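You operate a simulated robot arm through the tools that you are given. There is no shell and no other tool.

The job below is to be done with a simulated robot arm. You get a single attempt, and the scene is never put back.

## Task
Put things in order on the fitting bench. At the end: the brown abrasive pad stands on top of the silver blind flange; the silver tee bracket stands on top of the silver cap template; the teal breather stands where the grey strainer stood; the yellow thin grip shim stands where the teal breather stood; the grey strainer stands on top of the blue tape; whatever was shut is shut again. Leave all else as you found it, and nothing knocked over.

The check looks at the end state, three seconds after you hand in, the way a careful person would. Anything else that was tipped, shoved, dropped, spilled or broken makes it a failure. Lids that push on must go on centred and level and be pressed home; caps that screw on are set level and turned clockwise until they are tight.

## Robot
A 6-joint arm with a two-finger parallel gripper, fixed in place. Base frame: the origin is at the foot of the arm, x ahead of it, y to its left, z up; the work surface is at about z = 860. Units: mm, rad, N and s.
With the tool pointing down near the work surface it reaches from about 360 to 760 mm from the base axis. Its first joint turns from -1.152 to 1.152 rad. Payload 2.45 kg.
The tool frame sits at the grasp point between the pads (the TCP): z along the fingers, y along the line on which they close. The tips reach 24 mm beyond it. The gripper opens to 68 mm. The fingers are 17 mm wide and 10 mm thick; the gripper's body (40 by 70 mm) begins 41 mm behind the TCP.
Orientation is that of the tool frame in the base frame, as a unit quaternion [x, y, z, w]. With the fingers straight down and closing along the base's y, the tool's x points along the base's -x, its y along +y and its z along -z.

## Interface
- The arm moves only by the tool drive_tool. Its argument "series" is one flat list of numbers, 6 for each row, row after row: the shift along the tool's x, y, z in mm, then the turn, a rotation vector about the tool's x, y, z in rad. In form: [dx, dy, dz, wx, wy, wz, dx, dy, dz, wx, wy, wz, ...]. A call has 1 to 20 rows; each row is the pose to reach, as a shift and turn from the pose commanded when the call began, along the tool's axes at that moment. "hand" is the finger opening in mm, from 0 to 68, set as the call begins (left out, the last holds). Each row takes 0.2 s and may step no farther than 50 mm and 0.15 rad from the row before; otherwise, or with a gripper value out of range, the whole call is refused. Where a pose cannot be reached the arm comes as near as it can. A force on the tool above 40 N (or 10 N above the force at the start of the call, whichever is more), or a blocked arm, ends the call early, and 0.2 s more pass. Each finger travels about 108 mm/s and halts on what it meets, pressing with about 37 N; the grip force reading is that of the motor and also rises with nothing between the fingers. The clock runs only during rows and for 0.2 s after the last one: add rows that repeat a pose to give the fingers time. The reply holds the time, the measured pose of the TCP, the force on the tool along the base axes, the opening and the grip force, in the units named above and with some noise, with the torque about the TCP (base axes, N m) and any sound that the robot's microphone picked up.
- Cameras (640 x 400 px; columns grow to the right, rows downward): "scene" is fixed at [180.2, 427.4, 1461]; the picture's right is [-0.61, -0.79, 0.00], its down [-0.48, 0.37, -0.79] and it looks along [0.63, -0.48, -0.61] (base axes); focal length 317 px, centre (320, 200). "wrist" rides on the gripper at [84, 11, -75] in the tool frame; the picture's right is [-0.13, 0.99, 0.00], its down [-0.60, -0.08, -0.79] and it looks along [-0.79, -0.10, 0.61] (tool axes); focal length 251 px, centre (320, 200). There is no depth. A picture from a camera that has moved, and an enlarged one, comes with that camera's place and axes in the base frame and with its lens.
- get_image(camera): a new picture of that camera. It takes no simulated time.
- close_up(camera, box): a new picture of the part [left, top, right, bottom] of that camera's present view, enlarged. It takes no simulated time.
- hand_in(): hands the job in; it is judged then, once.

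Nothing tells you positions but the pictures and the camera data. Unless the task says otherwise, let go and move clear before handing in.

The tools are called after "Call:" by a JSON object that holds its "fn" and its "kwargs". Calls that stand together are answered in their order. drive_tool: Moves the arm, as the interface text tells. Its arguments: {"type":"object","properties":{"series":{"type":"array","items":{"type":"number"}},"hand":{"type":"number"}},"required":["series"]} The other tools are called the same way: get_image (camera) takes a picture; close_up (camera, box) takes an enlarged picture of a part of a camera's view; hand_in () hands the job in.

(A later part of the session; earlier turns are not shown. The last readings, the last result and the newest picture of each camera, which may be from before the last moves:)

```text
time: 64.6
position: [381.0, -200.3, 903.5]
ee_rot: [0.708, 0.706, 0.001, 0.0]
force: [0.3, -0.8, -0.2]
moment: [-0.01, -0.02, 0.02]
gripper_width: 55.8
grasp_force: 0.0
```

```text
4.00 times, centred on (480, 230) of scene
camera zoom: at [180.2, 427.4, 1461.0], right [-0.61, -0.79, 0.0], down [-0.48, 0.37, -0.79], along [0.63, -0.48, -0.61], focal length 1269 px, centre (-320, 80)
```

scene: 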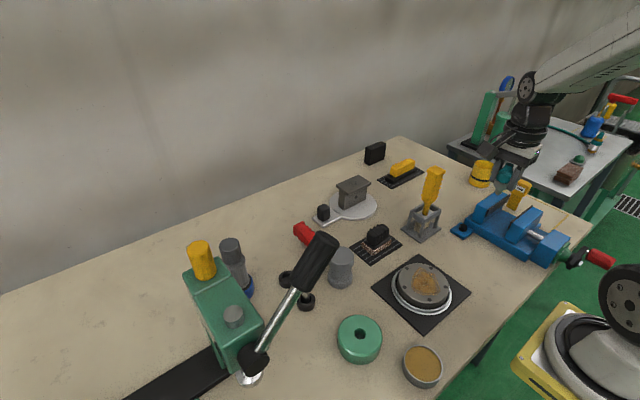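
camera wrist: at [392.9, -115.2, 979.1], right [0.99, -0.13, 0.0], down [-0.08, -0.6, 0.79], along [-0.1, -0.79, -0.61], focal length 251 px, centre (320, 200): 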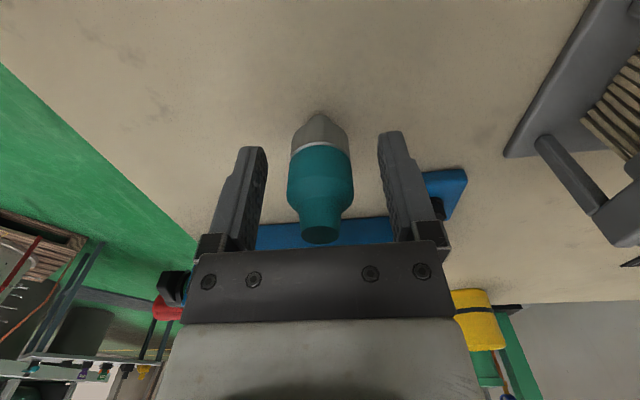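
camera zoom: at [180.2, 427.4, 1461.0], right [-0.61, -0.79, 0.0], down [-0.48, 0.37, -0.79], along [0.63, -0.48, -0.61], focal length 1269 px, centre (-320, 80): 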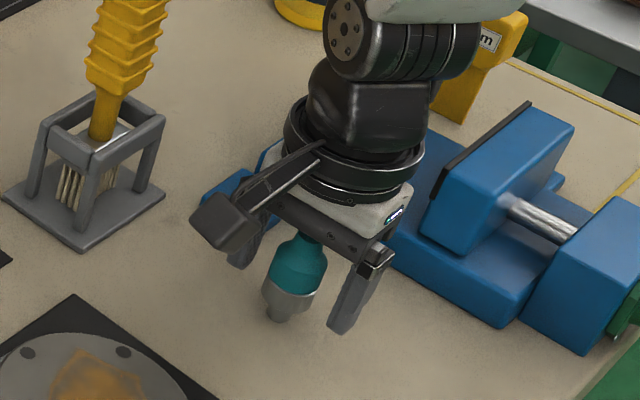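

The breather stands upright at the strainer's old spot. I'll rise, turn the hand back and hover above the shim.

Call:
{"fn": "drive_tool", "kwargs": {"series": [0, 0, -10, 0, 0, 0, 0, 0, -35, 0, 0, 0, 0, 0, -75, 0, 0, 0, 0, 0, -115, 0, 0, 0, 0, 0, -150, 0, 0, 0, 0, 0, -175, 0, 0, 0, -15, 2, -180, 0, 0, -0.1, -40, 6, -180, 0, 0, -0.23, -68, 10, -180, 0, 0, -0.36, -96, 14, -180, 0, 0, -0.5, -124, 18, -180, 0, 0, -0.64, -152, 22, -180, 0, 0, -0.78, -180, 26, -180, 0, 0, -0.92, -208, 30, -180, 0, 0, -1.06, -234, 34, -180, 0, 0, -1.2, -256, 37, -180, 0, 0, -1.34, -272, 39, -178, 0, 0, -1.48, -280.4, 39.6, -170, 0, 0, -1.571, -280.4, 39.6, -165, 0, 0, -1.571], "hand": 56}}

Call:
{"fn": "get_image", "kwargs": {"camera": "wrist"}}

Call:
{"fn": "close_up", "kwargs": {"camera": "wrist", "box": [240, 0, 400, 100]}}

Call:
{"fn": "close_up", "kwargs": {"camera": "scene", "box": [400, 160, 560, 270]}}

```text
time: 68.6
position: [420.8, -480.7, 1069.4]
ee_rot: [0.0, 1.0, 0.001, 0.0]
force: [0.5, 0.1, -0.9]
moment: [-0.06, 0.0, 0.0]
gripper_width: 56.3
grasp_force: 0.1
```

```text
taken
camera wrist: at [337.4, -469.5, 1143.4], right [0.13, 0.99, 0.0], down [0.6, -0.08, 0.79], along [0.79, -0.1, -0.61], focal length 251 px, centre (320, 200)
```

wrist: 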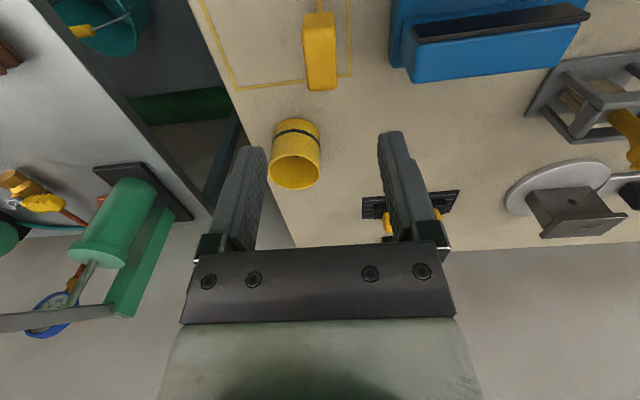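

```text
4.00 times, centred on (320, 50) of wrist
camera zoom: at [337.4, -469.5, 1143.4], right [0.13, 0.99, 0.0], down [0.6, -0.08, 0.79], along [0.79, -0.1, -0.61], focal length 1006 px, centre (320, 800)
```

zoom: 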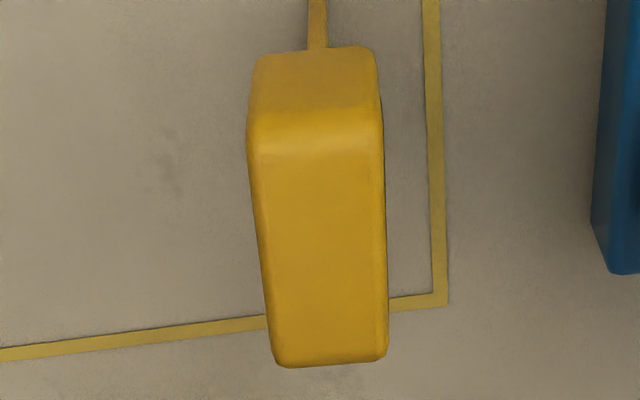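

```text
3.64 times, centred on (480, 215) of scene
camera zoom: at [180.2, 427.4, 1461.0], right [-0.61, -0.79, 0.0], down [-0.48, 0.37, -0.79], along [0.63, -0.48, -0.61], focal length 1154 px, centre (-262, 146)
```

zoom: 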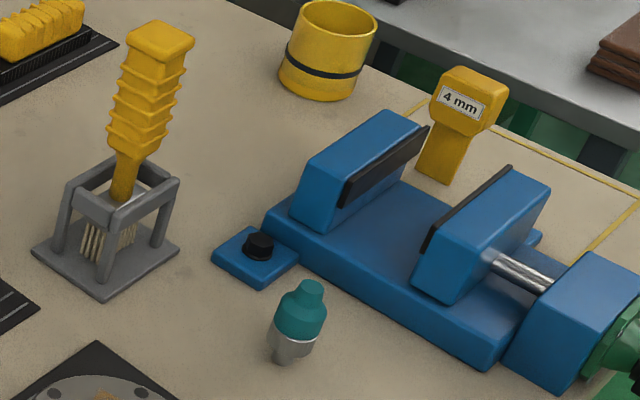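

The shim head is at (422, -480), about 22 mm thick along y, right below the hand. I'll go down around the head.

Call:
{"fn": "drive_tool", "kwargs": {"series": [-0.5, 0.3, 25, 0, 0, 0, -0.5, 0.3, 55, 0, 0, 0, -0.5, 0.3, 80, 0, 0, 0, -0.5, 0.3, 100, 0, 0, 0, -0.5, 0.3, 117, 0, 0, 0, -0.5, 0.3, 130, 0, 0, 0, -0.5, 0.3, 137, 0, 0, 0, -0.5, 0.3, 137, 0, 0, 0]}}

Call:
{"fn": "get_image", "kwargs": {"camera": "wrist"}}

Call:
{"fn": "close_up", "kwargs": {"camera": "wrist", "box": [220, 60, 420, 260]}}

Call:
{"fn": "close_up", "kwargs": {"camera": "scene", "box": [440, 130, 600, 240]}}

```text
time: 70.4
position: [421.5, -481.5, 932.2]
ee_rot: [0.001, 1.0, 0.0, 0.0]
force: [0.5, 0.2, 0.8]
moment: [-0.02, 0.01, 0.01]
gripper_width: 56.1
grasp_force: 0.0
```

```text
taken
camera wrist: at [337.9, -469.9, 1008.0], right [0.13, 0.99, 0.0], down [0.6, -0.08, 0.79], along [0.79, -0.1, -0.61], focal length 251 px, centre (320, 200)
```

wrist: 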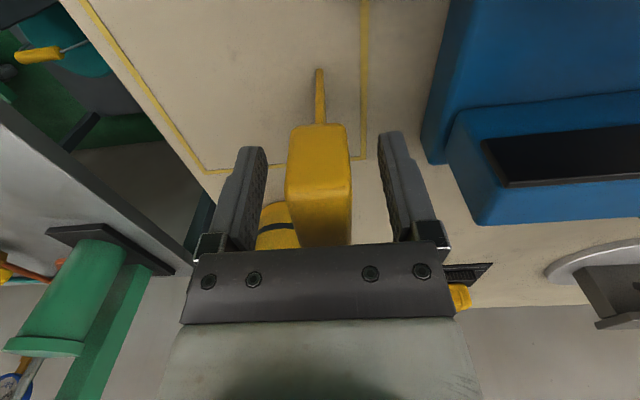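

```text
2.00 times, centred on (320, 160) of wrist
camera zoom: at [337.9, -469.9, 1008.0], right [0.13, 0.99, 0.0], down [0.6, -0.08, 0.79], along [0.79, -0.1, -0.61], focal length 503 px, centre (320, 280)
```

zoom: 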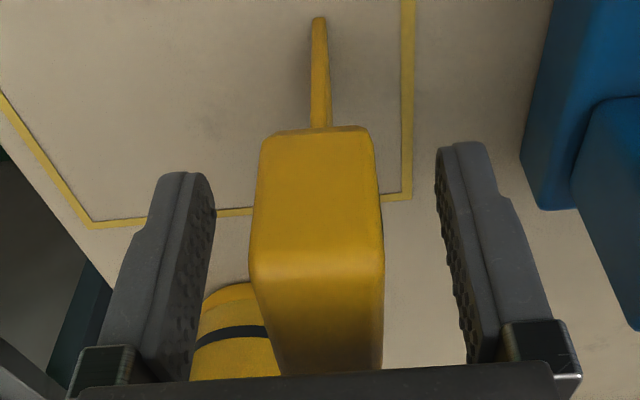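

```text
3.64 times, centred on (520, 185) of scene
camera zoom: at [180.2, 427.4, 1461.0], right [-0.61, -0.79, 0.0], down [-0.48, 0.37, -0.79], along [0.63, -0.48, -0.61], focal length 1154 px, centre (-407, 254)
```

zoom: 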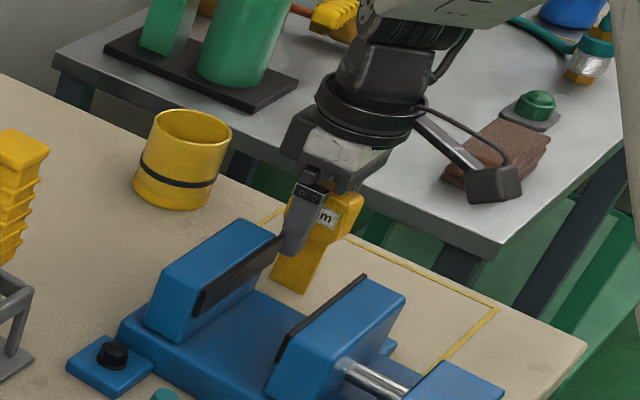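

The head sits about 1.5 mm toward +y from the hand centre, so I'll shift by that amount before closing to avoid pushing the narrow shim.

Call:
{"fn": "drive_tool", "kwargs": {"series": [0, 0.8, 0, 0, 0, 0, 0, 1.4, 0, 0, 0, 0, 0, 1.4, 0, 0, 0, 0], "hand": 36}}

Call:
{"fn": "close_up", "kwargs": {"camera": "wrist", "box": [220, 60, 420, 260]}}

```text
time: 71.2
position: [422.2, -478.5, 933.3]
ee_rot: [0.0, 1.0, 0.0, 0.0]
force: [-0.2, 0.4, 0.3]
moment: [0.0, 0.01, -0.02]
gripper_width: 35.9
grasp_force: 0.0
```

```text
2.00 times, centred on (320, 160) of wrist
camera zoom: at [338.5, -467.9, 1007.7], right [0.13, 0.99, 0.0], down [0.6, -0.08, 0.79], along [0.79, -0.1, -0.61], focal length 503 px, centre (320, 280)
```

zoom: 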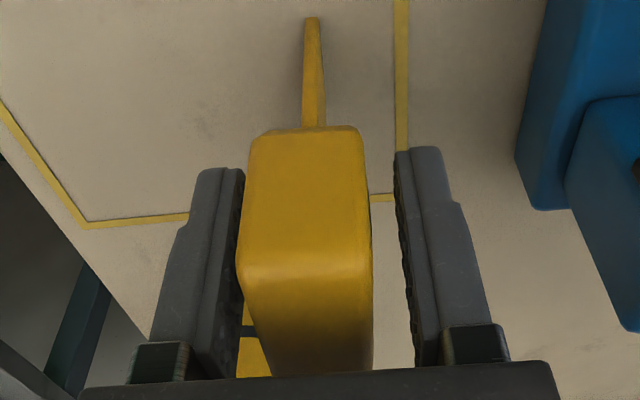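

Call:
{"fn": "drive_tool", "kwargs": {"series": [0, -0.7, 0, 0, 0, 0, 0, -0.7, 0, 0, 0, 0, 0, -0.7, 0, 0, 0, 0], "hand": 32}}

Call:
{"fn": "close_up", "kwargs": {"camera": "wrist", "box": [220, 60, 420, 260]}}

```text
time: 72.0
position: [421.7, -479.6, 932.0]
ee_rot: [0.001, 1.0, 0.0, 0.0]
force: [0.6, -0.5, -0.2]
moment: [0.03, -0.02, 0.0]
gripper_width: 31.7
grasp_force: 0.1
```

```text
2.00 times, centred on (320, 160) of wrist
camera zoom: at [338.2, -468.6, 1007.5], right [0.13, 0.99, 0.0], down [0.6, -0.08, 0.79], along [0.79, -0.1, -0.61], focal length 503 px, centre (320, 280)
```

zoom: 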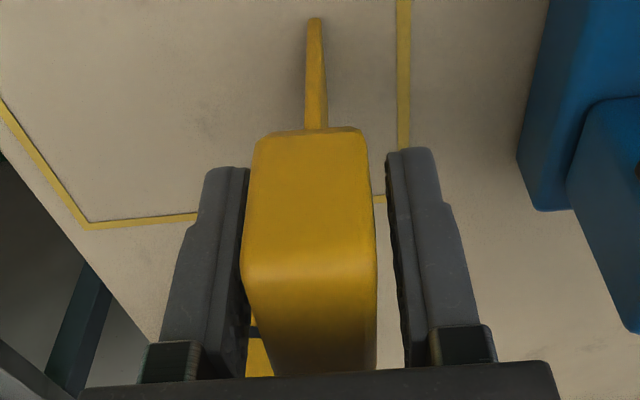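

The head is now centred between the fingers. Closing gently and lifting a touch.

Call:
{"fn": "drive_tool", "kwargs": {"series": [0, 0, 0, 0, 0, 0, 0, 0, 0, 0, 0, 0, 0, 0, 0, 0, 0, 0, 0, 0, 0, 0, 0, 0], "hand": 8}}

Call:
{"fn": "close_up", "kwargs": {"camera": "wrist", "box": [220, 60, 420, 260]}}

```text
time: 73.0
position: [422.2, -479.6, 932.4]
ee_rot: [0.001, 1.0, 0.0, 0.0]
force: [0.0, -0.9, 0.9]
moment: [0.03, -0.02, -0.01]
gripper_width: 22.2
grasp_force: 36.6
```

```text
2.00 times, centred on (320, 160) of wrist
camera zoom: at [338.2, -468.5, 1007.6], right [0.13, 0.99, 0.0], down [0.6, -0.08, 0.79], along [0.79, -0.1, -0.61], focal length 503 px, centre (320, 280)
```

zoom: 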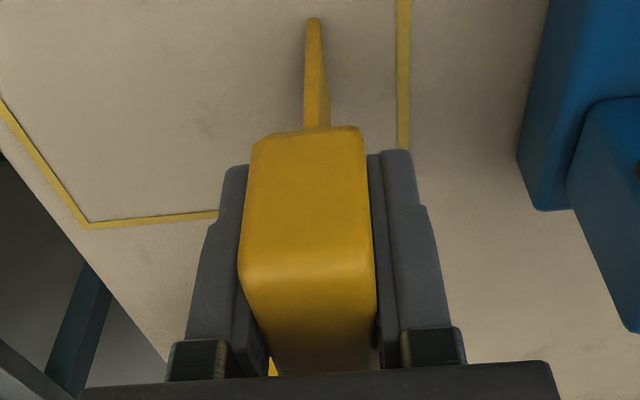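

Gripped at 22.2 mm. I'll lift it slowly straight up, then carry it over while turning a quarter.

Call:
{"fn": "drive_tool", "kwargs": {"series": [0, 0, -2, 0, 0, 0, 0, 0, -7, 0, 0, 0, 0, 0, -20, 0, 0, 0, 0, 0, -45, 0, 0, 0, 0, 0, -75, 0, 0, 0, 0, 0, -105, 0, 0, 0, 0, 0, -135, 0, 0, 0, 0, 0, -155, 0, 0, 0, 0, 0, -160, 0, 0, 0]}}

Call:
{"fn": "close_up", "kwargs": {"camera": "wrist", "box": [220, 60, 420, 260]}}

Call:
{"fn": "drive_tool", "kwargs": {"series": [-6, 7, 0, 0, 0, 0.05, -18, 21, 0, 0, 0, 0.15, -33, 39, 0, 0, 0, 0.27, -49, 58, 0, 0, 0, 0.39, -65, 77, 0, 0, 0, 0.51, -81, 96, 0, 0, 0, 0.63, -97, 115, 0, 0, 0, 0.75, -113, 134, 0, 0, 0, 0.87, -129, 153, 0, 0, 0, 0.99, -145, 172, 0, 0, 0, 1.11, -161, 192, 0, 0, 0, 1.23, -176, 211, 0, 0, 0, 1.35, -189, 227, 0, 0, 0, 1.47, -197, 236, 0, 0, 0, 1.55, -199, 238.4, 0, 0, 0, 1.571, -199, 238.4, 0, 0, 0, 1.571]}}

Call:
{"fn": "get_image", "kwargs": {"camera": "wrist"}}

Call:
{"fn": "get_image", "kwargs": {"camera": "scene"}}

```text
time: 75.0
position: [421.7, -479.2, 1093.7]
ee_rot: [0.001, 1.0, -0.001, 0.001]
force: [0.1, 0.8, 0.5]
moment: [-0.02, 0.0, -0.01]
gripper_width: 22.5
grasp_force: 36.8
```

```text
2.00 times, centred on (320, 160) of wrist
camera zoom: at [338.5, -467.4, 1168.4], right [0.13, 0.99, 0.0], down [0.6, -0.08, 0.79], along [0.79, -0.1, -0.61], focal length 503 px, centre (320, 280)
```

zoom: 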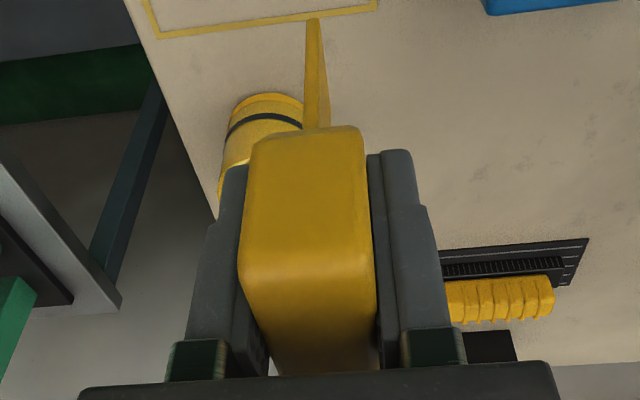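

```text
time: 78.4
position: [621.0, -241.9, 1091.9]
ee_rot: [0.708, 0.706, 0.0, 0.0]
force: [-0.7, -0.4, -0.3]
moment: [0.01, 0.0, -0.01]
gripper_width: 22.2
grasp_force: 37.5
```

```text
taken
camera wrist: at [632.8, -156.9, 1167.1], right [0.99, -0.13, 0.0], down [-0.08, -0.6, 0.79], along [-0.1, -0.79, -0.61], focal length 251 px, centre (320, 200)
```

wrist: 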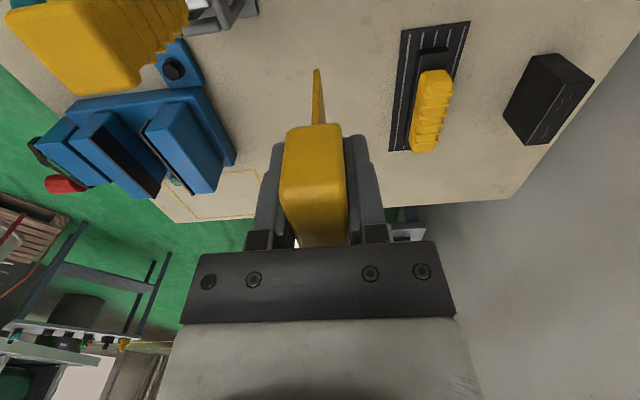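

```text
taken
```

scene: 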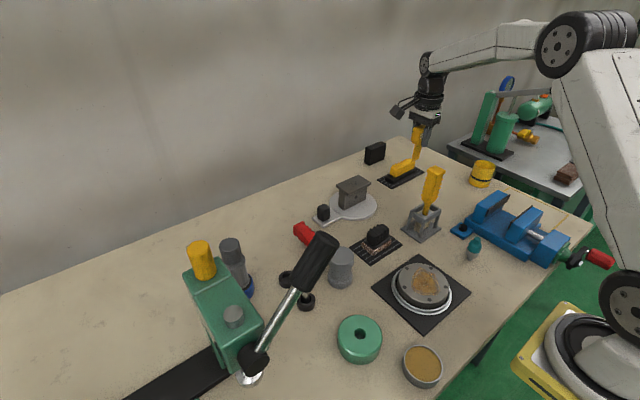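

The shim is held upright above the breather's old spot. I'll check its tilt closely and go down to just above the bench.

Call:
{"fn": "drive_tool", "kwargs": {"series": [0, 0, 20, 0, 0, 0, 0, 0, 45, 0, 0, 0, 0, 0, 75, 0, 0, 0, 0, 0, 103, 0, 0, 0, 0, 0, 127, 0, 0, 0, 0, 0, 143, 0, 0, 0, 0, 0, 151, 0, 0, 0, 0, 0, 153, 0, 0, 0, 0, 0, 153, 0, 0, 0]}}

Call:
{"fn": "get_image", "kwargs": {"camera": "wrist"}}

Call:
{"fn": "close_up", "kwargs": {"camera": "wrist", "box": [240, 50, 400, 150]}}

Call:
{"fn": "close_up", "kwargs": {"camera": "scene", "box": [360, 130, 480, 230]}}

```text
time: 80.4
position: [620.5, -241.8, 939.1]
ee_rot: [0.708, 0.707, 0.0, 0.0]
force: [0.2, -0.1, 0.0]
moment: [-0.01, -0.01, -0.01]
gripper_width: 22.1
grasp_force: 37.2
```

```text
taken
camera wrist: at [632.4, -157.0, 1013.9], right [0.99, -0.13, 0.0], down [-0.08, -0.6, 0.79], along [-0.1, -0.79, -0.61], focal length 251 px, centre (320, 200)
```

wrist: 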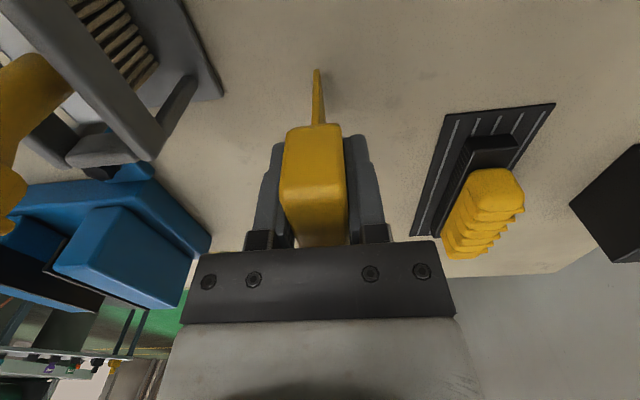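

```text
4.00 times, centred on (320, 100) of wrist
camera zoom: at [632.4, -157.0, 1013.9], right [0.99, -0.13, 0.0], down [-0.08, -0.6, 0.79], along [-0.1, -0.79, -0.61], focal length 1006 px, centre (320, 600)
```

zoom: 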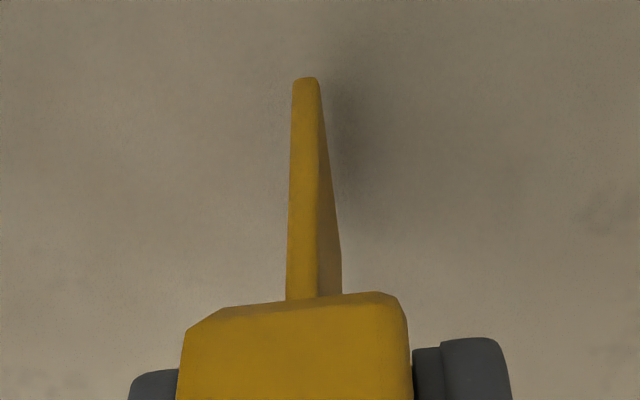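

```text
4.00 times, centred on (420, 180) of scene
camera zoom: at [180.2, 427.4, 1461.0], right [-0.61, -0.79, 0.0], down [-0.48, 0.37, -0.79], along [0.63, -0.48, -0.61], focal length 1269 px, centre (-80, 280)
```

zoom: 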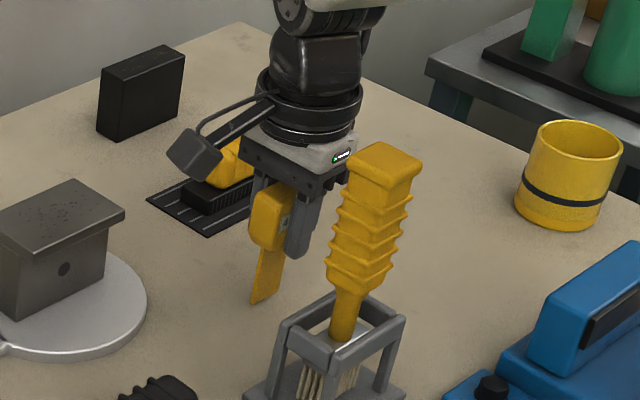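

The blade is vertical to within about 0.1°. I'll lower it slowly to touch.

Call:
{"fn": "drive_tool", "kwargs": {"series": [0, 0, 2.5, 0, 0, 0, 0, 0, 4.5, 0, 0, 0, 0, 0, 5.8, 0, 0, 0, 0, 0, 6.4, 0, 0, 0, 0, 0, 6.4, 0, 0, 0]}}

```text
time: 81.6
position: [620.8, -240.9, 931.7]
ee_rot: [0.708, 0.706, 0.0, 0.001]
force: [-0.3, -0.2, -0.2]
moment: [-0.02, 0.06, -0.04]
gripper_width: 22.2
grasp_force: 37.4
```

Call:
{"fn": "drive_tool", "kwargs": {"series": [0, 0, 0.4, 0, 0, 0, 0, 0, 0.4, 0, 0, 0]}}

Call:
{"fn": "drive_tool", "kwargs": {"series": [0, 0, 0.4, 0, 0, 0, 0, 0, 0.4, 0, 0, 0]}}

```text
time: 82.2
position: [620.2, -242.0, 932.2]
ee_rot: [0.708, 0.707, 0.0, 0.0]
force: [-0.9, 0.5, 0.3]
moment: [0.08, 0.02, -0.02]
gripper_width: 22.4
grasp_force: 37.4
```

```text
time: 82.8
position: [621.7, -241.9, 931.5]
ee_rot: [0.708, 0.706, 0.0, 0.001]
force: [-2.6, 1.9, 9.4]
moment: [0.17, 0.15, -0.01]
gripper_width: 22.2
grasp_force: 36.8
```

Call:
{"fn": "drive_tool", "kwargs": {"series": [0, 0, -0.25, 0, 0, 0, 0, 0, -0.25, 0, 0, 0]}}

Call:
{"fn": "close_up", "kwargs": {"camera": "wrist", "box": [240, 50, 400, 150]}}

```text
time: 83.4
position: [620.4, -241.1, 930.9]
ee_rot: [0.708, 0.707, 0.0, 0.002]
force: [-1.1, 1.7, 12.7]
moment: [0.13, 0.06, 0.02]
gripper_width: 22.2
grasp_force: 37.3
```

```text
4.00 times, centred on (320, 100) of wrist
camera zoom: at [632.4, -157.0, 1007.4], right [0.99, -0.13, 0.0], down [-0.08, -0.6, 0.79], along [-0.1, -0.79, -0.61], focal length 1006 px, centre (320, 600)
```

zoom: 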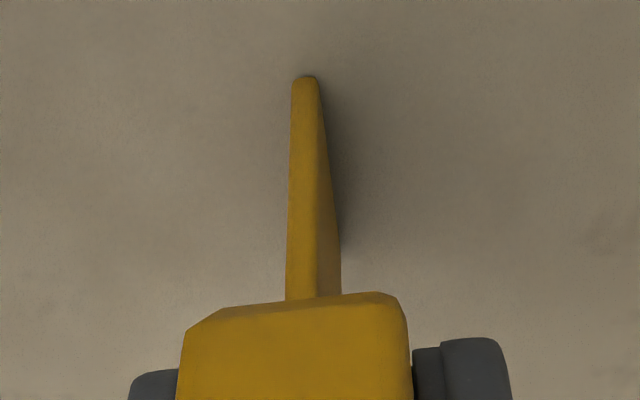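

Call:
{"fn": "drive_tool", "kwargs": {"series": [0, 0, -0.3, 0, 0, 0, 0, 0, -0.3, 0, 0, 0]}}

```text
time: 84.0
position: [621.4, -241.9, 931.8]
ee_rot: [0.708, 0.706, 0.0, 0.002]
force: [3.8, -2.0, 8.9]
moment: [-0.08, -0.28, -0.02]
gripper_width: 22.4
grasp_force: 37.5
```

Call:
{"fn": "drive_tool", "kwargs": {"series": [0, 0, -0.3, 0, 0, 0, 0, 0, -0.3, 0, 0, 0]}}

```text
time: 84.6
position: [619.5, -241.6, 931.6]
ee_rot: [0.708, 0.707, 0.0, 0.0]
force: [2.6, -1.3, 7.9]
moment: [-0.1, -0.21, 0.0]
gripper_width: 22.3
grasp_force: 36.7
```

Call:
{"fn": "drive_tool", "kwargs": {"series": [0, 0, -0.4, 0, 0, 0, 0, 0, -0.4, 0, 0, 0]}}

```text
time: 85.2
position: [619.3, -240.4, 930.5]
ee_rot: [0.708, 0.706, -0.001, 0.0]
force: [1.8, -1.1, 3.3]
moment: [-0.1, -0.07, 0.03]
gripper_width: 22.2
grasp_force: 36.7
```

The force is down to about 3 N. I'll open the fingers just a little first.

Call:
{"fn": "drive_tool", "kwargs": {"series": [0, 0, 0, 0, 0, 0, 0, 0, 0, 0, 0, 0], "hand": 26}}

Call:
{"fn": "close_up", "kwargs": {"camera": "wrist", "box": [220, 50, 420, 250]}}

```text
time: 85.8
position: [619.8, -241.1, 933.2]
ee_rot: [0.707, 0.707, -0.001, -0.001]
force: [-0.1, -0.5, -0.2]
moment: [0.0, -0.01, -0.04]
gripper_width: 26.0
grasp_force: 0.1
```

```text
2.00 times, centred on (320, 150) of wrist
camera zoom: at [631.5, -156.5, 1007.7], right [0.99, -0.13, 0.0], down [-0.08, -0.6, 0.79], along [-0.1, -0.79, -0.61], focal length 503 px, centre (320, 300)
```

zoom: 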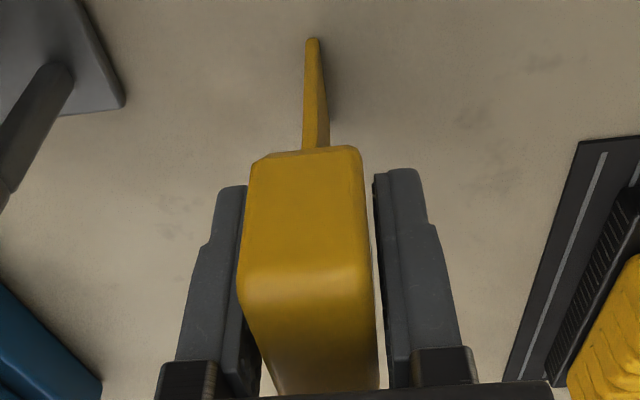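

The shim stands free and upright between the fingers. I'll open further.

Call:
{"fn": "drive_tool", "kwargs": {"series": [0, 0, 0, 0, 0, 0, 0, 0, 0, 0, 0, 0], "hand": 60}}

Call:
{"fn": "close_up", "kwargs": {"camera": "wrist", "box": [220, 50, 420, 250]}}

Call:
{"fn": "close_up", "kwargs": {"camera": "scene", "box": [360, 130, 480, 230]}}

```text
time: 86.4
position: [619.1, -241.1, 932.6]
ee_rot: [0.708, 0.707, 0.001, 0.0]
force: [0.7, 0.0, -0.4]
moment: [-0.01, -0.03, -0.03]
gripper_width: 59.8
grasp_force: 0.0
```

```text
2.00 times, centred on (320, 150) of wrist
camera zoom: at [631.7, -156.6, 1008.0], right [0.99, -0.13, 0.0], down [-0.08, -0.6, 0.79], along [-0.1, -0.79, -0.61], focal length 503 px, centre (320, 300)
```

zoom: 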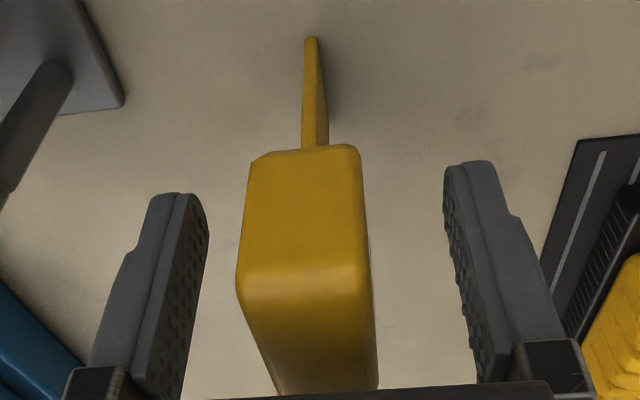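

```text
4.00 times, centred on (420, 180) of scene
camera zoom: at [180.2, 427.4, 1461.0], right [-0.61, -0.79, 0.0], down [-0.48, 0.37, -0.79], along [0.63, -0.48, -0.61], focal length 1269 px, centre (-80, 280)
```

zoom: 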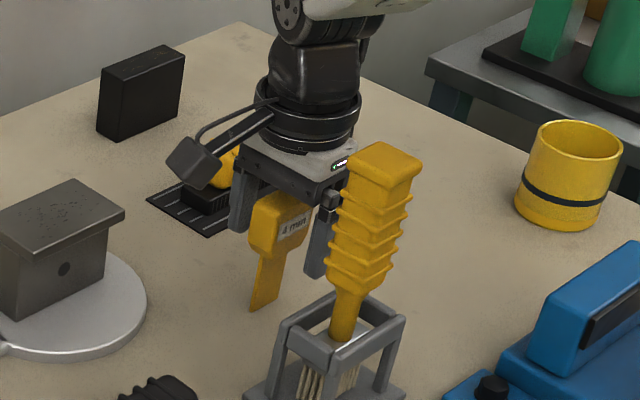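

The shim stands on its own at the breather's old spot. I'll rise straight up and move over the brown pad's handle.

Call:
{"fn": "drive_tool", "kwargs": {"series": [0, 0, -5, 0, 0, 0, 0, 0, -20, 0, 0, 0, 0, 0, -50, 0, 0, 0, 0, 0, -85, 0, 0, 0, 0, 0, -115, 0, 0, 0, 0, 0, -130, 0, 0, 0, 20, -7, -130, 0, 0, 0, 55, -19, -130, 0, 0, 0, 90, -30, -130, 0, 0, 0, 125, -42, -130, 0, 0, 0, 160, -53, -130, 0, 0, 0, 185, -61, -130, 0, 0, 0, 196, -65, -130, 0, 0, 0, 196, -65, -130, 0, 0, 0], "hand": 60}}

Call:
{"fn": "get_image", "kwargs": {"camera": "wrist"}}

Call:
{"fn": "close_up", "kwargs": {"camera": "wrist", "box": [240, 0, 400, 100]}}

Call:
{"fn": "close_up", "kwargs": {"camera": "scene", "box": [340, 130, 480, 250]}}

```text
time: 89.4
position: [556.2, -44.8, 1063.2]
ee_rot: [0.708, 0.706, 0.0, 0.001]
force: [0.5, 0.1, 0.0]
moment: [-0.02, -0.01, 0.04]
gripper_width: 60.0
grasp_force: 0.1
```

```text
taken
camera wrist: at [567.2, 39.1, 1138.7], right [0.99, -0.13, 0.0], down [-0.08, -0.6, 0.79], along [-0.1, -0.79, -0.61], focal length 251 px, centre (320, 200)
```

wrist: 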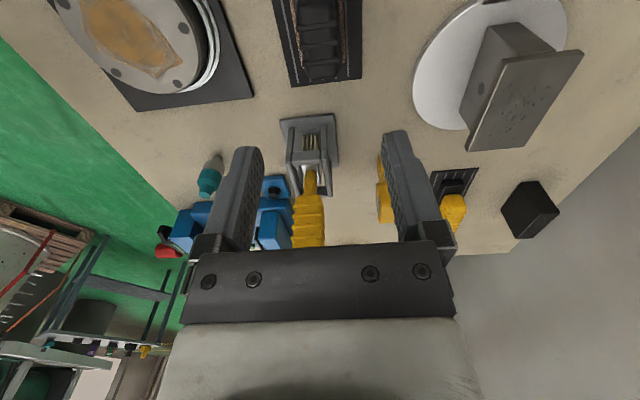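

```text
4.00 times, centred on (320, 50) of wrist
camera zoom: at [567.2, 39.1, 1138.7], right [0.99, -0.13, 0.0], down [-0.08, -0.6, 0.79], along [-0.1, -0.79, -0.61], focal length 1006 px, centre (320, 800)
```

zoom: 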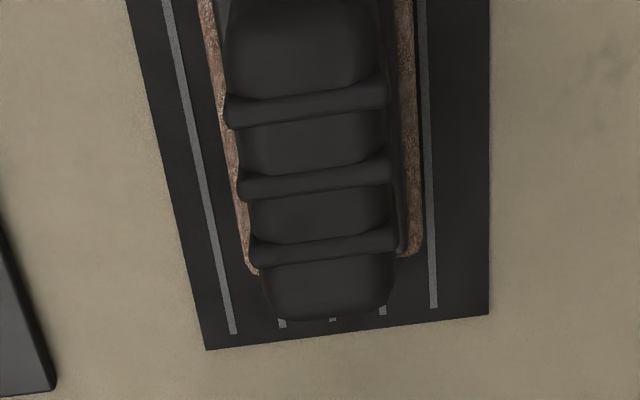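

```text
3.33 times, centred on (410, 190) of scene
camera zoom: at [180.2, 427.4, 1461.0], right [-0.61, -0.79, 0.0], down [-0.48, 0.37, -0.79], along [0.63, -0.48, -0.61], focal length 1058 px, centre (20, 233)
```

zoom: 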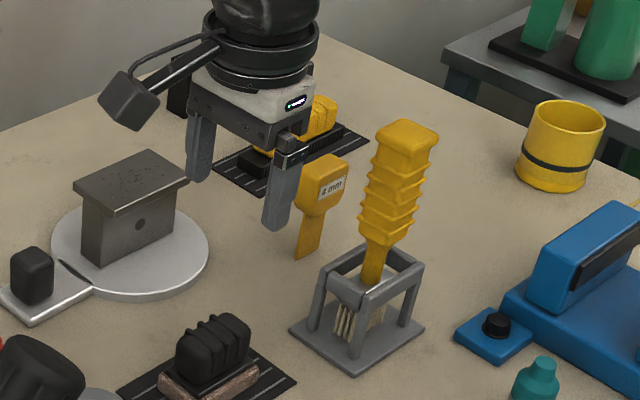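

The handle is 30 mm wide, centred at (555, -44.6). I'll shift slightly and go down around it.

Call:
{"fn": "drive_tool", "kwargs": {"series": [0, -0.8, 25, 0, 0, 0, 0, -0.8, 55, 0, 0, 0, 0, -0.8, 85, 0, 0, 0, 0, -0.8, 110, 0, 0, 0, 0, -0.8, 130, 0, 0, 0, 0, -0.8, 144, 0, 0, 0, 0, -0.8, 151, 0, 0, 0, 0, -0.8, 151, 0, 0, 0]}}

Call:
{"fn": "get_image", "kwargs": {"camera": "wrist"}}

Call:
{"fn": "close_up", "kwargs": {"camera": "wrist", "box": [220, 60, 420, 260]}}

Call:
{"fn": "close_up", "kwargs": {"camera": "scene", "box": [320, 160, 440, 280]}}

```text
time: 91.2
position: [555.8, -45.2, 912.0]
ee_rot: [0.708, 0.707, 0.0, 0.001]
force: [-1.2, -0.3, 0.8]
moment: [-0.02, -0.03, -0.01]
gripper_width: 59.9
grasp_force: 0.0
```

```text
taken
camera wrist: at [566.7, 39.8, 987.9], right [0.99, -0.13, 0.0], down [-0.08, -0.6, 0.79], along [-0.1, -0.79, -0.61], focal length 251 px, centre (320, 200)
```

wrist: 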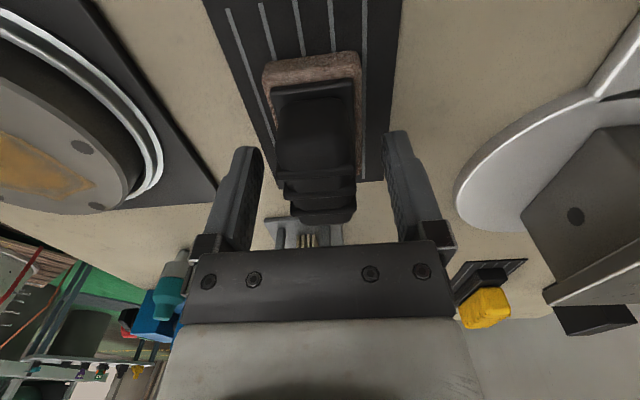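

```text
2.00 times, centred on (320, 160) of wrist
camera zoom: at [566.7, 39.8, 987.9], right [0.99, -0.13, 0.0], down [-0.08, -0.6, 0.79], along [-0.1, -0.79, -0.61], focal length 503 px, centre (320, 280)
```

zoom: 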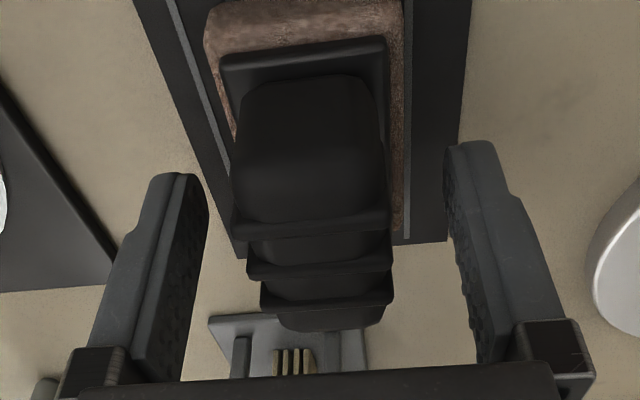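

```text
3.33 times, centred on (380, 220) of scene
camera zoom: at [180.2, 427.4, 1461.0], right [-0.61, -0.79, 0.0], down [-0.48, 0.37, -0.79], along [0.63, -0.48, -0.61], focal length 1058 px, centre (120, 133)
```

zoom: 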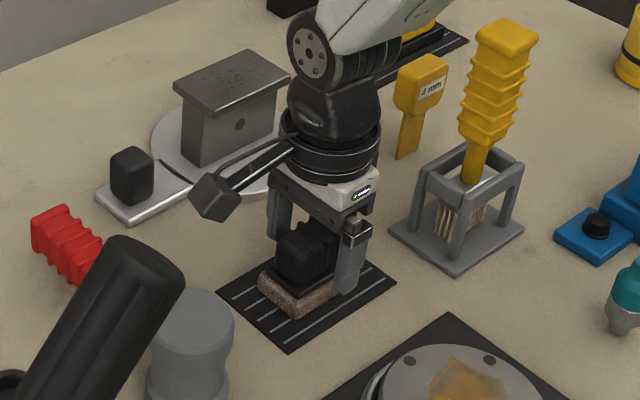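

Call:
{"fn": "drive_tool", "kwargs": {"series": [0, 0, 0, 0, 0, 0, 0, 0, 0, 0, 0, 0, 0, 0, 0, 0, 0, 0, 0, 0, 0, 0, 0, 0], "hand": 10}}

Call:
{"fn": "drive_tool", "kwargs": {"series": [0, 0, -3, 0, 0, 0, 0, 0, -10, 0, 0, 0, 0, 0, -25, 0, 0, 0, 0, 0, -40, 0, 0, 0, 0, 0, -40, 0, 0, 0]}}

Call:
{"fn": "close_up", "kwargs": {"camera": "wrist", "box": [220, 60, 420, 260]}}

Call:
{"fn": "close_up", "kwargs": {"camera": "scene", "box": [320, 160, 440, 280]}}

```text
time: 92.2
position: [556.3, -44.9, 912.7]
ee_rot: [0.708, 0.707, 0.0, 0.0]
force: [-0.4, -0.1, 0.0]
moment: [-0.03, -0.02, -0.01]
gripper_width: 29.9
grasp_force: 36.8
```

```text
time: 93.4
position: [555.1, -44.6, 951.5]
ee_rot: [0.708, 0.706, 0.0, 0.0]
force: [0.0, 0.2, -1.8]
moment: [0.02, 0.02, -0.01]
gripper_width: 29.6
grasp_force: 37.0
```

```text
2.00 times, centred on (320, 160) of wrist
camera zoom: at [566.7, 39.3, 1027.1], right [0.99, -0.13, 0.0], down [-0.08, -0.6, 0.79], along [-0.1, -0.79, -0.61], focal length 503 px, centre (320, 280)
```

zoom: 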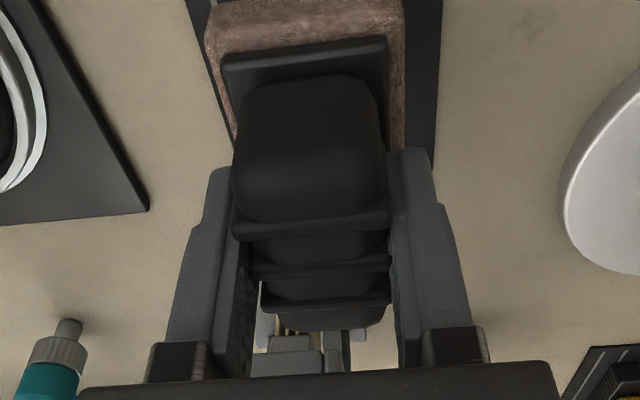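

```text
3.33 times, centred on (380, 220) of scene
camera zoom: at [180.3, 427.4, 1460.9], right [-0.61, -0.79, 0.0], down [-0.48, 0.37, -0.79], along [0.63, -0.48, -0.61], focal length 1058 px, centre (120, 133)
```

zoom: 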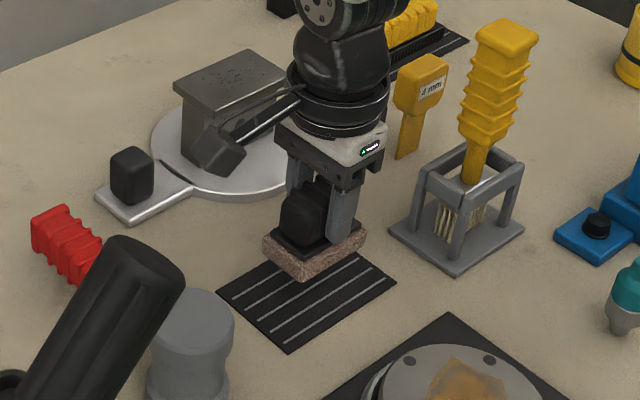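

The pad is lifted with its mat left behind. I'll raise it and carry it over the flange.

Call:
{"fn": "drive_tool", "kwargs": {"series": [0, 0, -20, 0, 0, 0, 0, 0, -45, 0, 0, 0, 0, 0, -70, 0, 0, 0, 2, -12, -75, 0, 0, 0, 5, -35, -75, 0, 0, 0, 8, -62, -75, 0, 0, 0, 11, -90, -75, 0, 0, 0, 14, -118, -75, 0, 0, 0, 17, -144, -75, 0, 0, 0, 20, -160, -75, 0, 0, 0, 20, -166, -75, 0, 0, 0, 20, -166, -75, 0, 0, 0]}}

Call:
{"fn": "get_image", "kwargs": {"camera": "wrist"}}

Call:
{"fn": "close_up", "kwargs": {"camera": "scene", "box": [340, 180, 500, 330]}}

```text
time: 96.0
position: [388.9, -24.3, 1027.7]
ee_rot: [0.708, 0.706, 0.0, 0.0]
force: [-0.7, -0.5, -2.4]
moment: [-0.02, -0.02, 0.0]
gripper_width: 29.7
grasp_force: 37.0
```

```text
taken
camera wrist: at [400.4, 59.8, 1102.8], right [0.99, -0.13, 0.0], down [-0.08, -0.6, 0.79], along [-0.1, -0.79, -0.61], focal length 251 px, centre (320, 200)
```

wrist: 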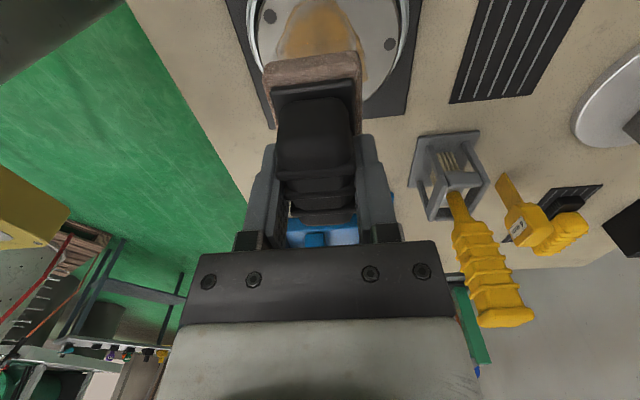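

```text
2.67 times, centred on (420, 255) of scene
camera zoom: at [180.2, 427.4, 1460.9], right [-0.61, -0.79, 0.0], down [-0.48, 0.37, -0.79], along [0.63, -0.48, -0.61], focal length 846 px, centre (53, 53)
```

zoom: 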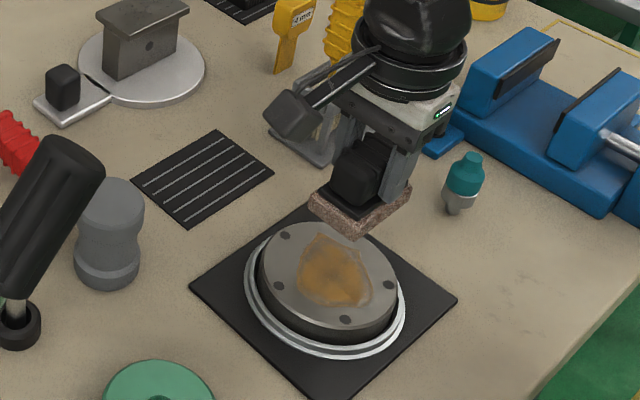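

The flange and its plate are centred at about (397, -24.6), so I'll shift 8 mm and lower toward the top, which I expect near z ≈ 890.

Call:
{"fn": "drive_tool", "kwargs": {"series": [0, 4, 10, 0, 0, 0, 0, 8, 25, 0, 0, 0, 0, 8, 45, 0, 0, 0, 0, 8, 60, 0, 0, 0, 0, 8, 70, 0, 0, 0, 0, 8, 74, 0, 0, 0, 0, 8, 74, 0, 0, 0]}}

Call:
{"fn": "get_image", "kwargs": {"camera": "wrist"}}

Call:
{"fn": "close_up", "kwargs": {"camera": "scene", "box": [360, 210, 480, 330]}}

```text
time: 97.6
position: [396.2, -26.1, 952.0]
ee_rot: [0.707, 0.707, 0.0, 0.0]
force: [0.2, -0.4, -2.8]
moment: [-0.01, 0.01, 0.0]
gripper_width: 29.6
grasp_force: 37.2
```

```text
taken
camera wrist: at [408.2, 58.7, 1028.0], right [0.99, -0.13, 0.0], down [-0.08, -0.6, 0.79], along [-0.1, -0.79, -0.61], focal length 251 px, centre (320, 200)
```

wrist: 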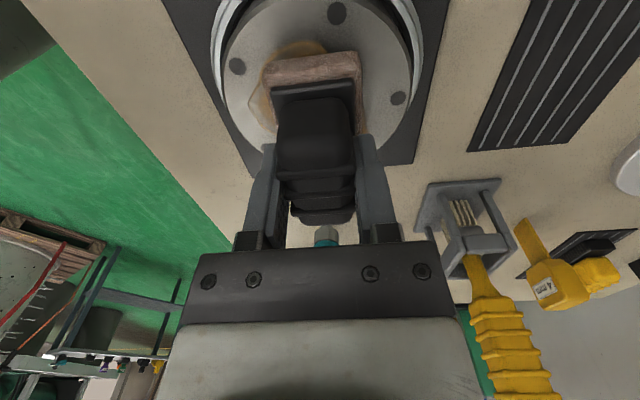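

```text
3.33 times, centred on (420, 270) of scene
camera zoom: at [180.3, 427.4, 1460.9], right [-0.61, -0.79, 0.0], down [-0.48, 0.37, -0.79], along [0.63, -0.48, -0.61], focal length 1058 px, centre (-13, -33)
```

zoom: 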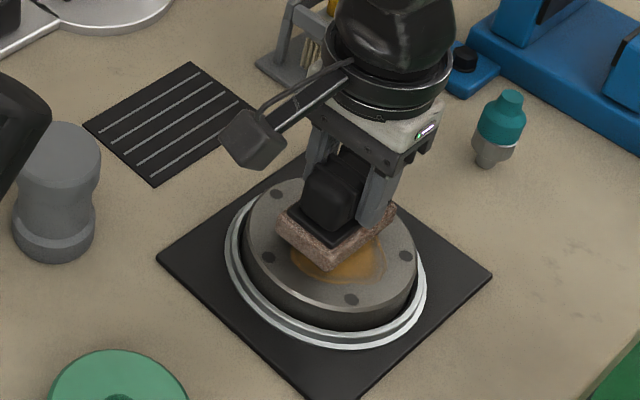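

The pad hovers over the middle of the flange. Lowering slowly to contact.

Call:
{"fn": "drive_tool", "kwargs": {"series": [0, 0, 2, 0, 0, 0, 0, 0, 4, 0, 0, 0, 0, 0, 5.5, 0, 0, 0, 0, 0, 7, 0, 0, 0, 0, 0, 8, 0, 0, 0, 0, 0, 8, 0, 0, 0]}}

```text
time: 99.0
position: [397.2, -23.8, 944.9]
ee_rot: [0.707, 0.707, 0.0, -0.001]
force: [0.1, 0.1, -2.5]
moment: [0.01, 0.0, -0.02]
gripper_width: 29.6
grasp_force: 36.9
```

Call:
{"fn": "drive_tool", "kwargs": {"series": [0, 0, 1, 0, 0, 0, 0, 0, 2, 0, 0, 0, 0, 0, 3, 0, 0, 0, 0, 0, 4, 0, 0, 0, 0, 0, 4, 0, 0, 0]}}

```text
time: 99.8
position: [396.5, -25.9, 943.0]
ee_rot: [0.707, 0.707, 0.0, 0.001]
force: [-4.9, -0.2, 10.9]
moment: [0.06, 0.19, 0.02]
gripper_width: 29.6
grasp_force: 36.6
stopped in row 3: the force on the tool passed its limit at 45 N (the readings are from after the stop); the commanded pose is now the measured one
```

Contact at about z = 943. I'll ease back and check that nothing moved before releasing.

Call:
{"fn": "drive_tool", "kwargs": {"series": [0, 0, -0.5, 0, 0, 0, 0, 0, -0.5, 0, 0, 0]}}

Call:
{"fn": "get_image", "kwargs": {"camera": "wrist"}}

Call:
{"fn": "close_up", "kwargs": {"camera": "scene", "box": [360, 210, 480, 330]}}

```text
time: 100.4
position: [397.0, -24.5, 943.4]
ee_rot: [0.707, 0.707, 0.001, 0.001]
force: [-1.0, -2.3, 2.5]
moment: [-0.03, 0.15, 0.07]
gripper_width: 30.0
grasp_force: 37.1
```

```text
taken
camera wrist: at [408.9, 59.5, 1018.8], right [0.99, -0.13, 0.0], down [-0.08, -0.6, 0.79], along [-0.1, -0.79, -0.61], focal length 251 px, centre (320, 200)
```

wrist: 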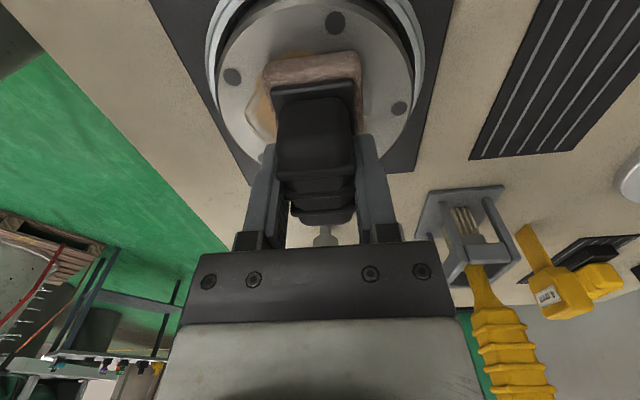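

```text
3.33 times, centred on (420, 270) of scene
camera zoom: at [180.2, 427.4, 1461.0], right [-0.61, -0.79, 0.0], down [-0.48, 0.37, -0.79], along [0.63, -0.48, -0.61], focal length 1058 px, centre (-13, -33)
```

zoom: 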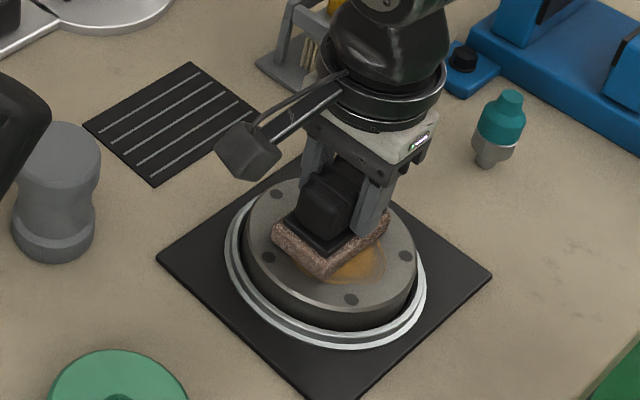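

The pad rests on the flange with a light contact. Opening the fingers in two stages.

Call:
{"fn": "drive_tool", "kwargs": {"series": [0, 0, 0, 0, 0, 0, 0, 0, 0, 0, 0, 0], "hand": 36}}

Call:
{"fn": "drive_tool", "kwargs": {"series": [0, 0, 0, 0, 0, 0, 0, 0, 0, 0, 0, 0], "hand": 60}}

Call:
{"fn": "get_image", "kwargs": {"camera": "wrist"}}

```text
time: 101.0
position: [397.6, -24.5, 942.5]
ee_rot: [0.708, 0.707, 0.001, 0.001]
force: [0.0, 0.2, -0.5]
moment: [-0.02, -0.01, -0.02]
gripper_width: 35.9
grasp_force: 0.1
```

```text
time: 101.6
position: [398.0, -25.0, 943.8]
ee_rot: [0.708, 0.706, 0.001, 0.001]
force: [0.9, -0.2, 0.3]
moment: [0.0, 0.01, -0.02]
gripper_width: 60.2
grasp_force: 0.0
```

```text
taken
camera wrist: at [409.0, 59.5, 1018.9], right [0.99, -0.13, 0.0], down [-0.08, -0.6, 0.79], along [-0.1, -0.79, -0.61], focal length 251 px, centre (320, 200)
```

wrist: 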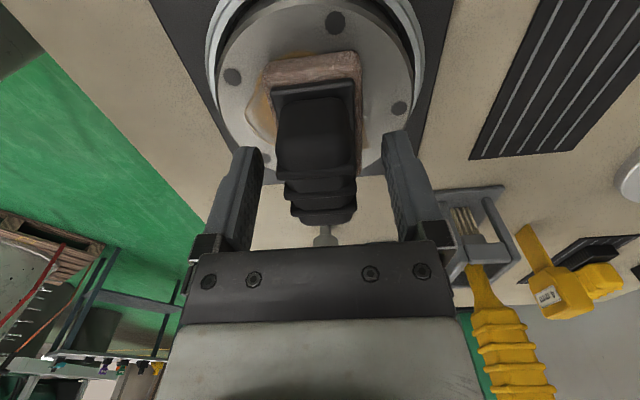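

The pad is released. I'll rise straight up and inspect the whole bench.

Call:
{"fn": "drive_tool", "kwargs": {"series": [0, 0, -8, 0, 0, 0, 0, 0, -30, 0, 0, 0, 0, 0, -70, 0, 0, 0, 0, 0, -115, 0, 0, 0, 0, 0, -160, 0, 0, 0, 0, 0, -205, 0, 0, 0, 0, 0, -240, 0, 0, 0, 0, 0, -240, 0, 0, 0]}}

Call:
{"fn": "get_image", "kwargs": {"camera": "scene"}}

Call:
{"fn": "close_up", "kwargs": {"camera": "scene", "box": [340, 220, 500, 330]}}

Call:
{"fn": "close_up", "kwargs": {"camera": "scene", "box": [300, 130, 540, 280]}}

Call:
{"fn": "close_up", "kwargs": {"camera": "scene", "box": [160, 210, 340, 400]}}

Call:
{"fn": "get_image", "kwargs": {"camera": "wrist"}}

```text
time: 103.4
position: [397.2, -23.7, 1184.8]
ee_rot: [0.708, 0.706, 0.001, 0.001]
force: [0.1, -0.3, 0.5]
moment: [0.02, -0.04, 0.04]
gripper_width: 60.1
grasp_force: 0.1
```

```text
taken
```

scene: 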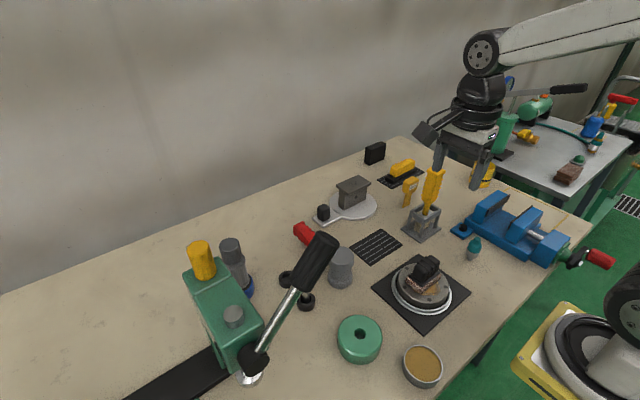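

```text
3.64 times, centred on (420, 275) of scene
camera zoom: at [180.2, 427.4, 1461.0], right [-0.61, -0.79, 0.0], down [-0.48, 0.37, -0.79], along [0.63, -0.48, -0.61], focal length 1154 px, centre (-44, -73)
```

zoom: 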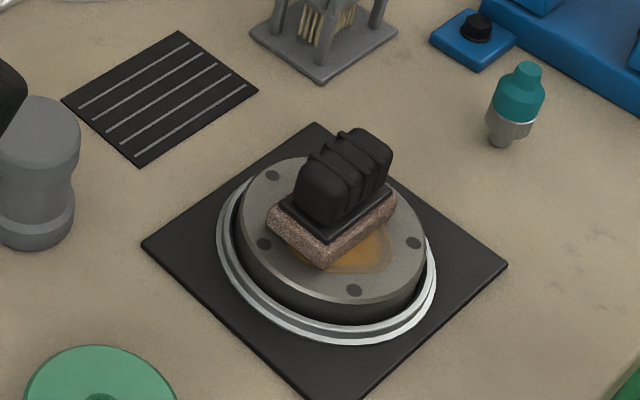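

```text
2.67 times, centred on (420, 205) of scene
camera zoom: at [180.2, 427.4, 1461.0], right [-0.61, -0.79, 0.0], down [-0.48, 0.37, -0.79], along [0.63, -0.48, -0.61], focal length 846 px, centre (53, 187)
```

zoom: 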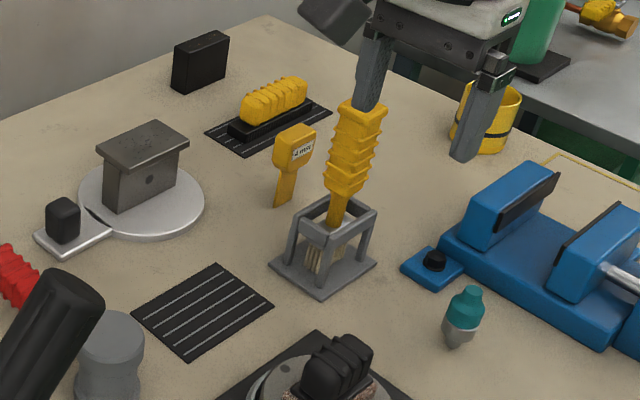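

```text
2.11 times, centred on (250, 305) of scene
camera zoom: at [180.2, 427.4, 1461.0], right [-0.61, -0.79, 0.0], down [-0.48, 0.37, -0.79], along [0.63, -0.48, -0.61], focal length 668 px, centre (467, -21)
```

zoom: 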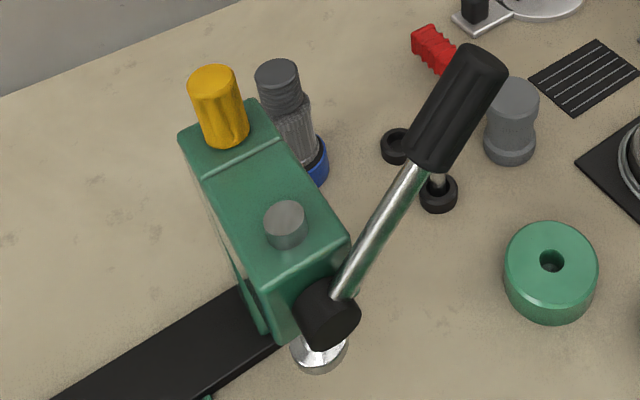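

```text
taken
camera wrist: at [408.4, 58.9, 1260.5], right [0.99, -0.13, 0.0], down [-0.08, -0.6, 0.79], along [-0.1, -0.79, -0.61], focal length 251 px, centre (320, 200)
```

wrist: 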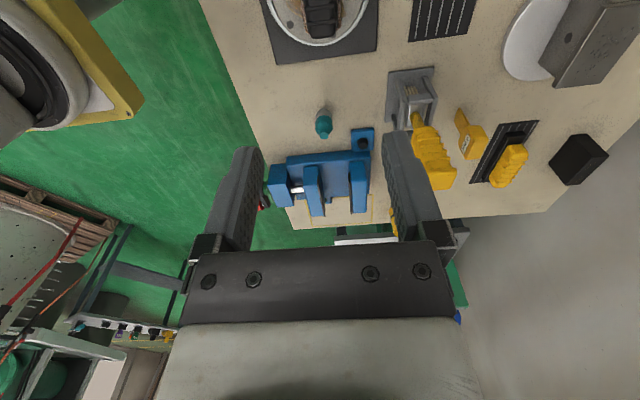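

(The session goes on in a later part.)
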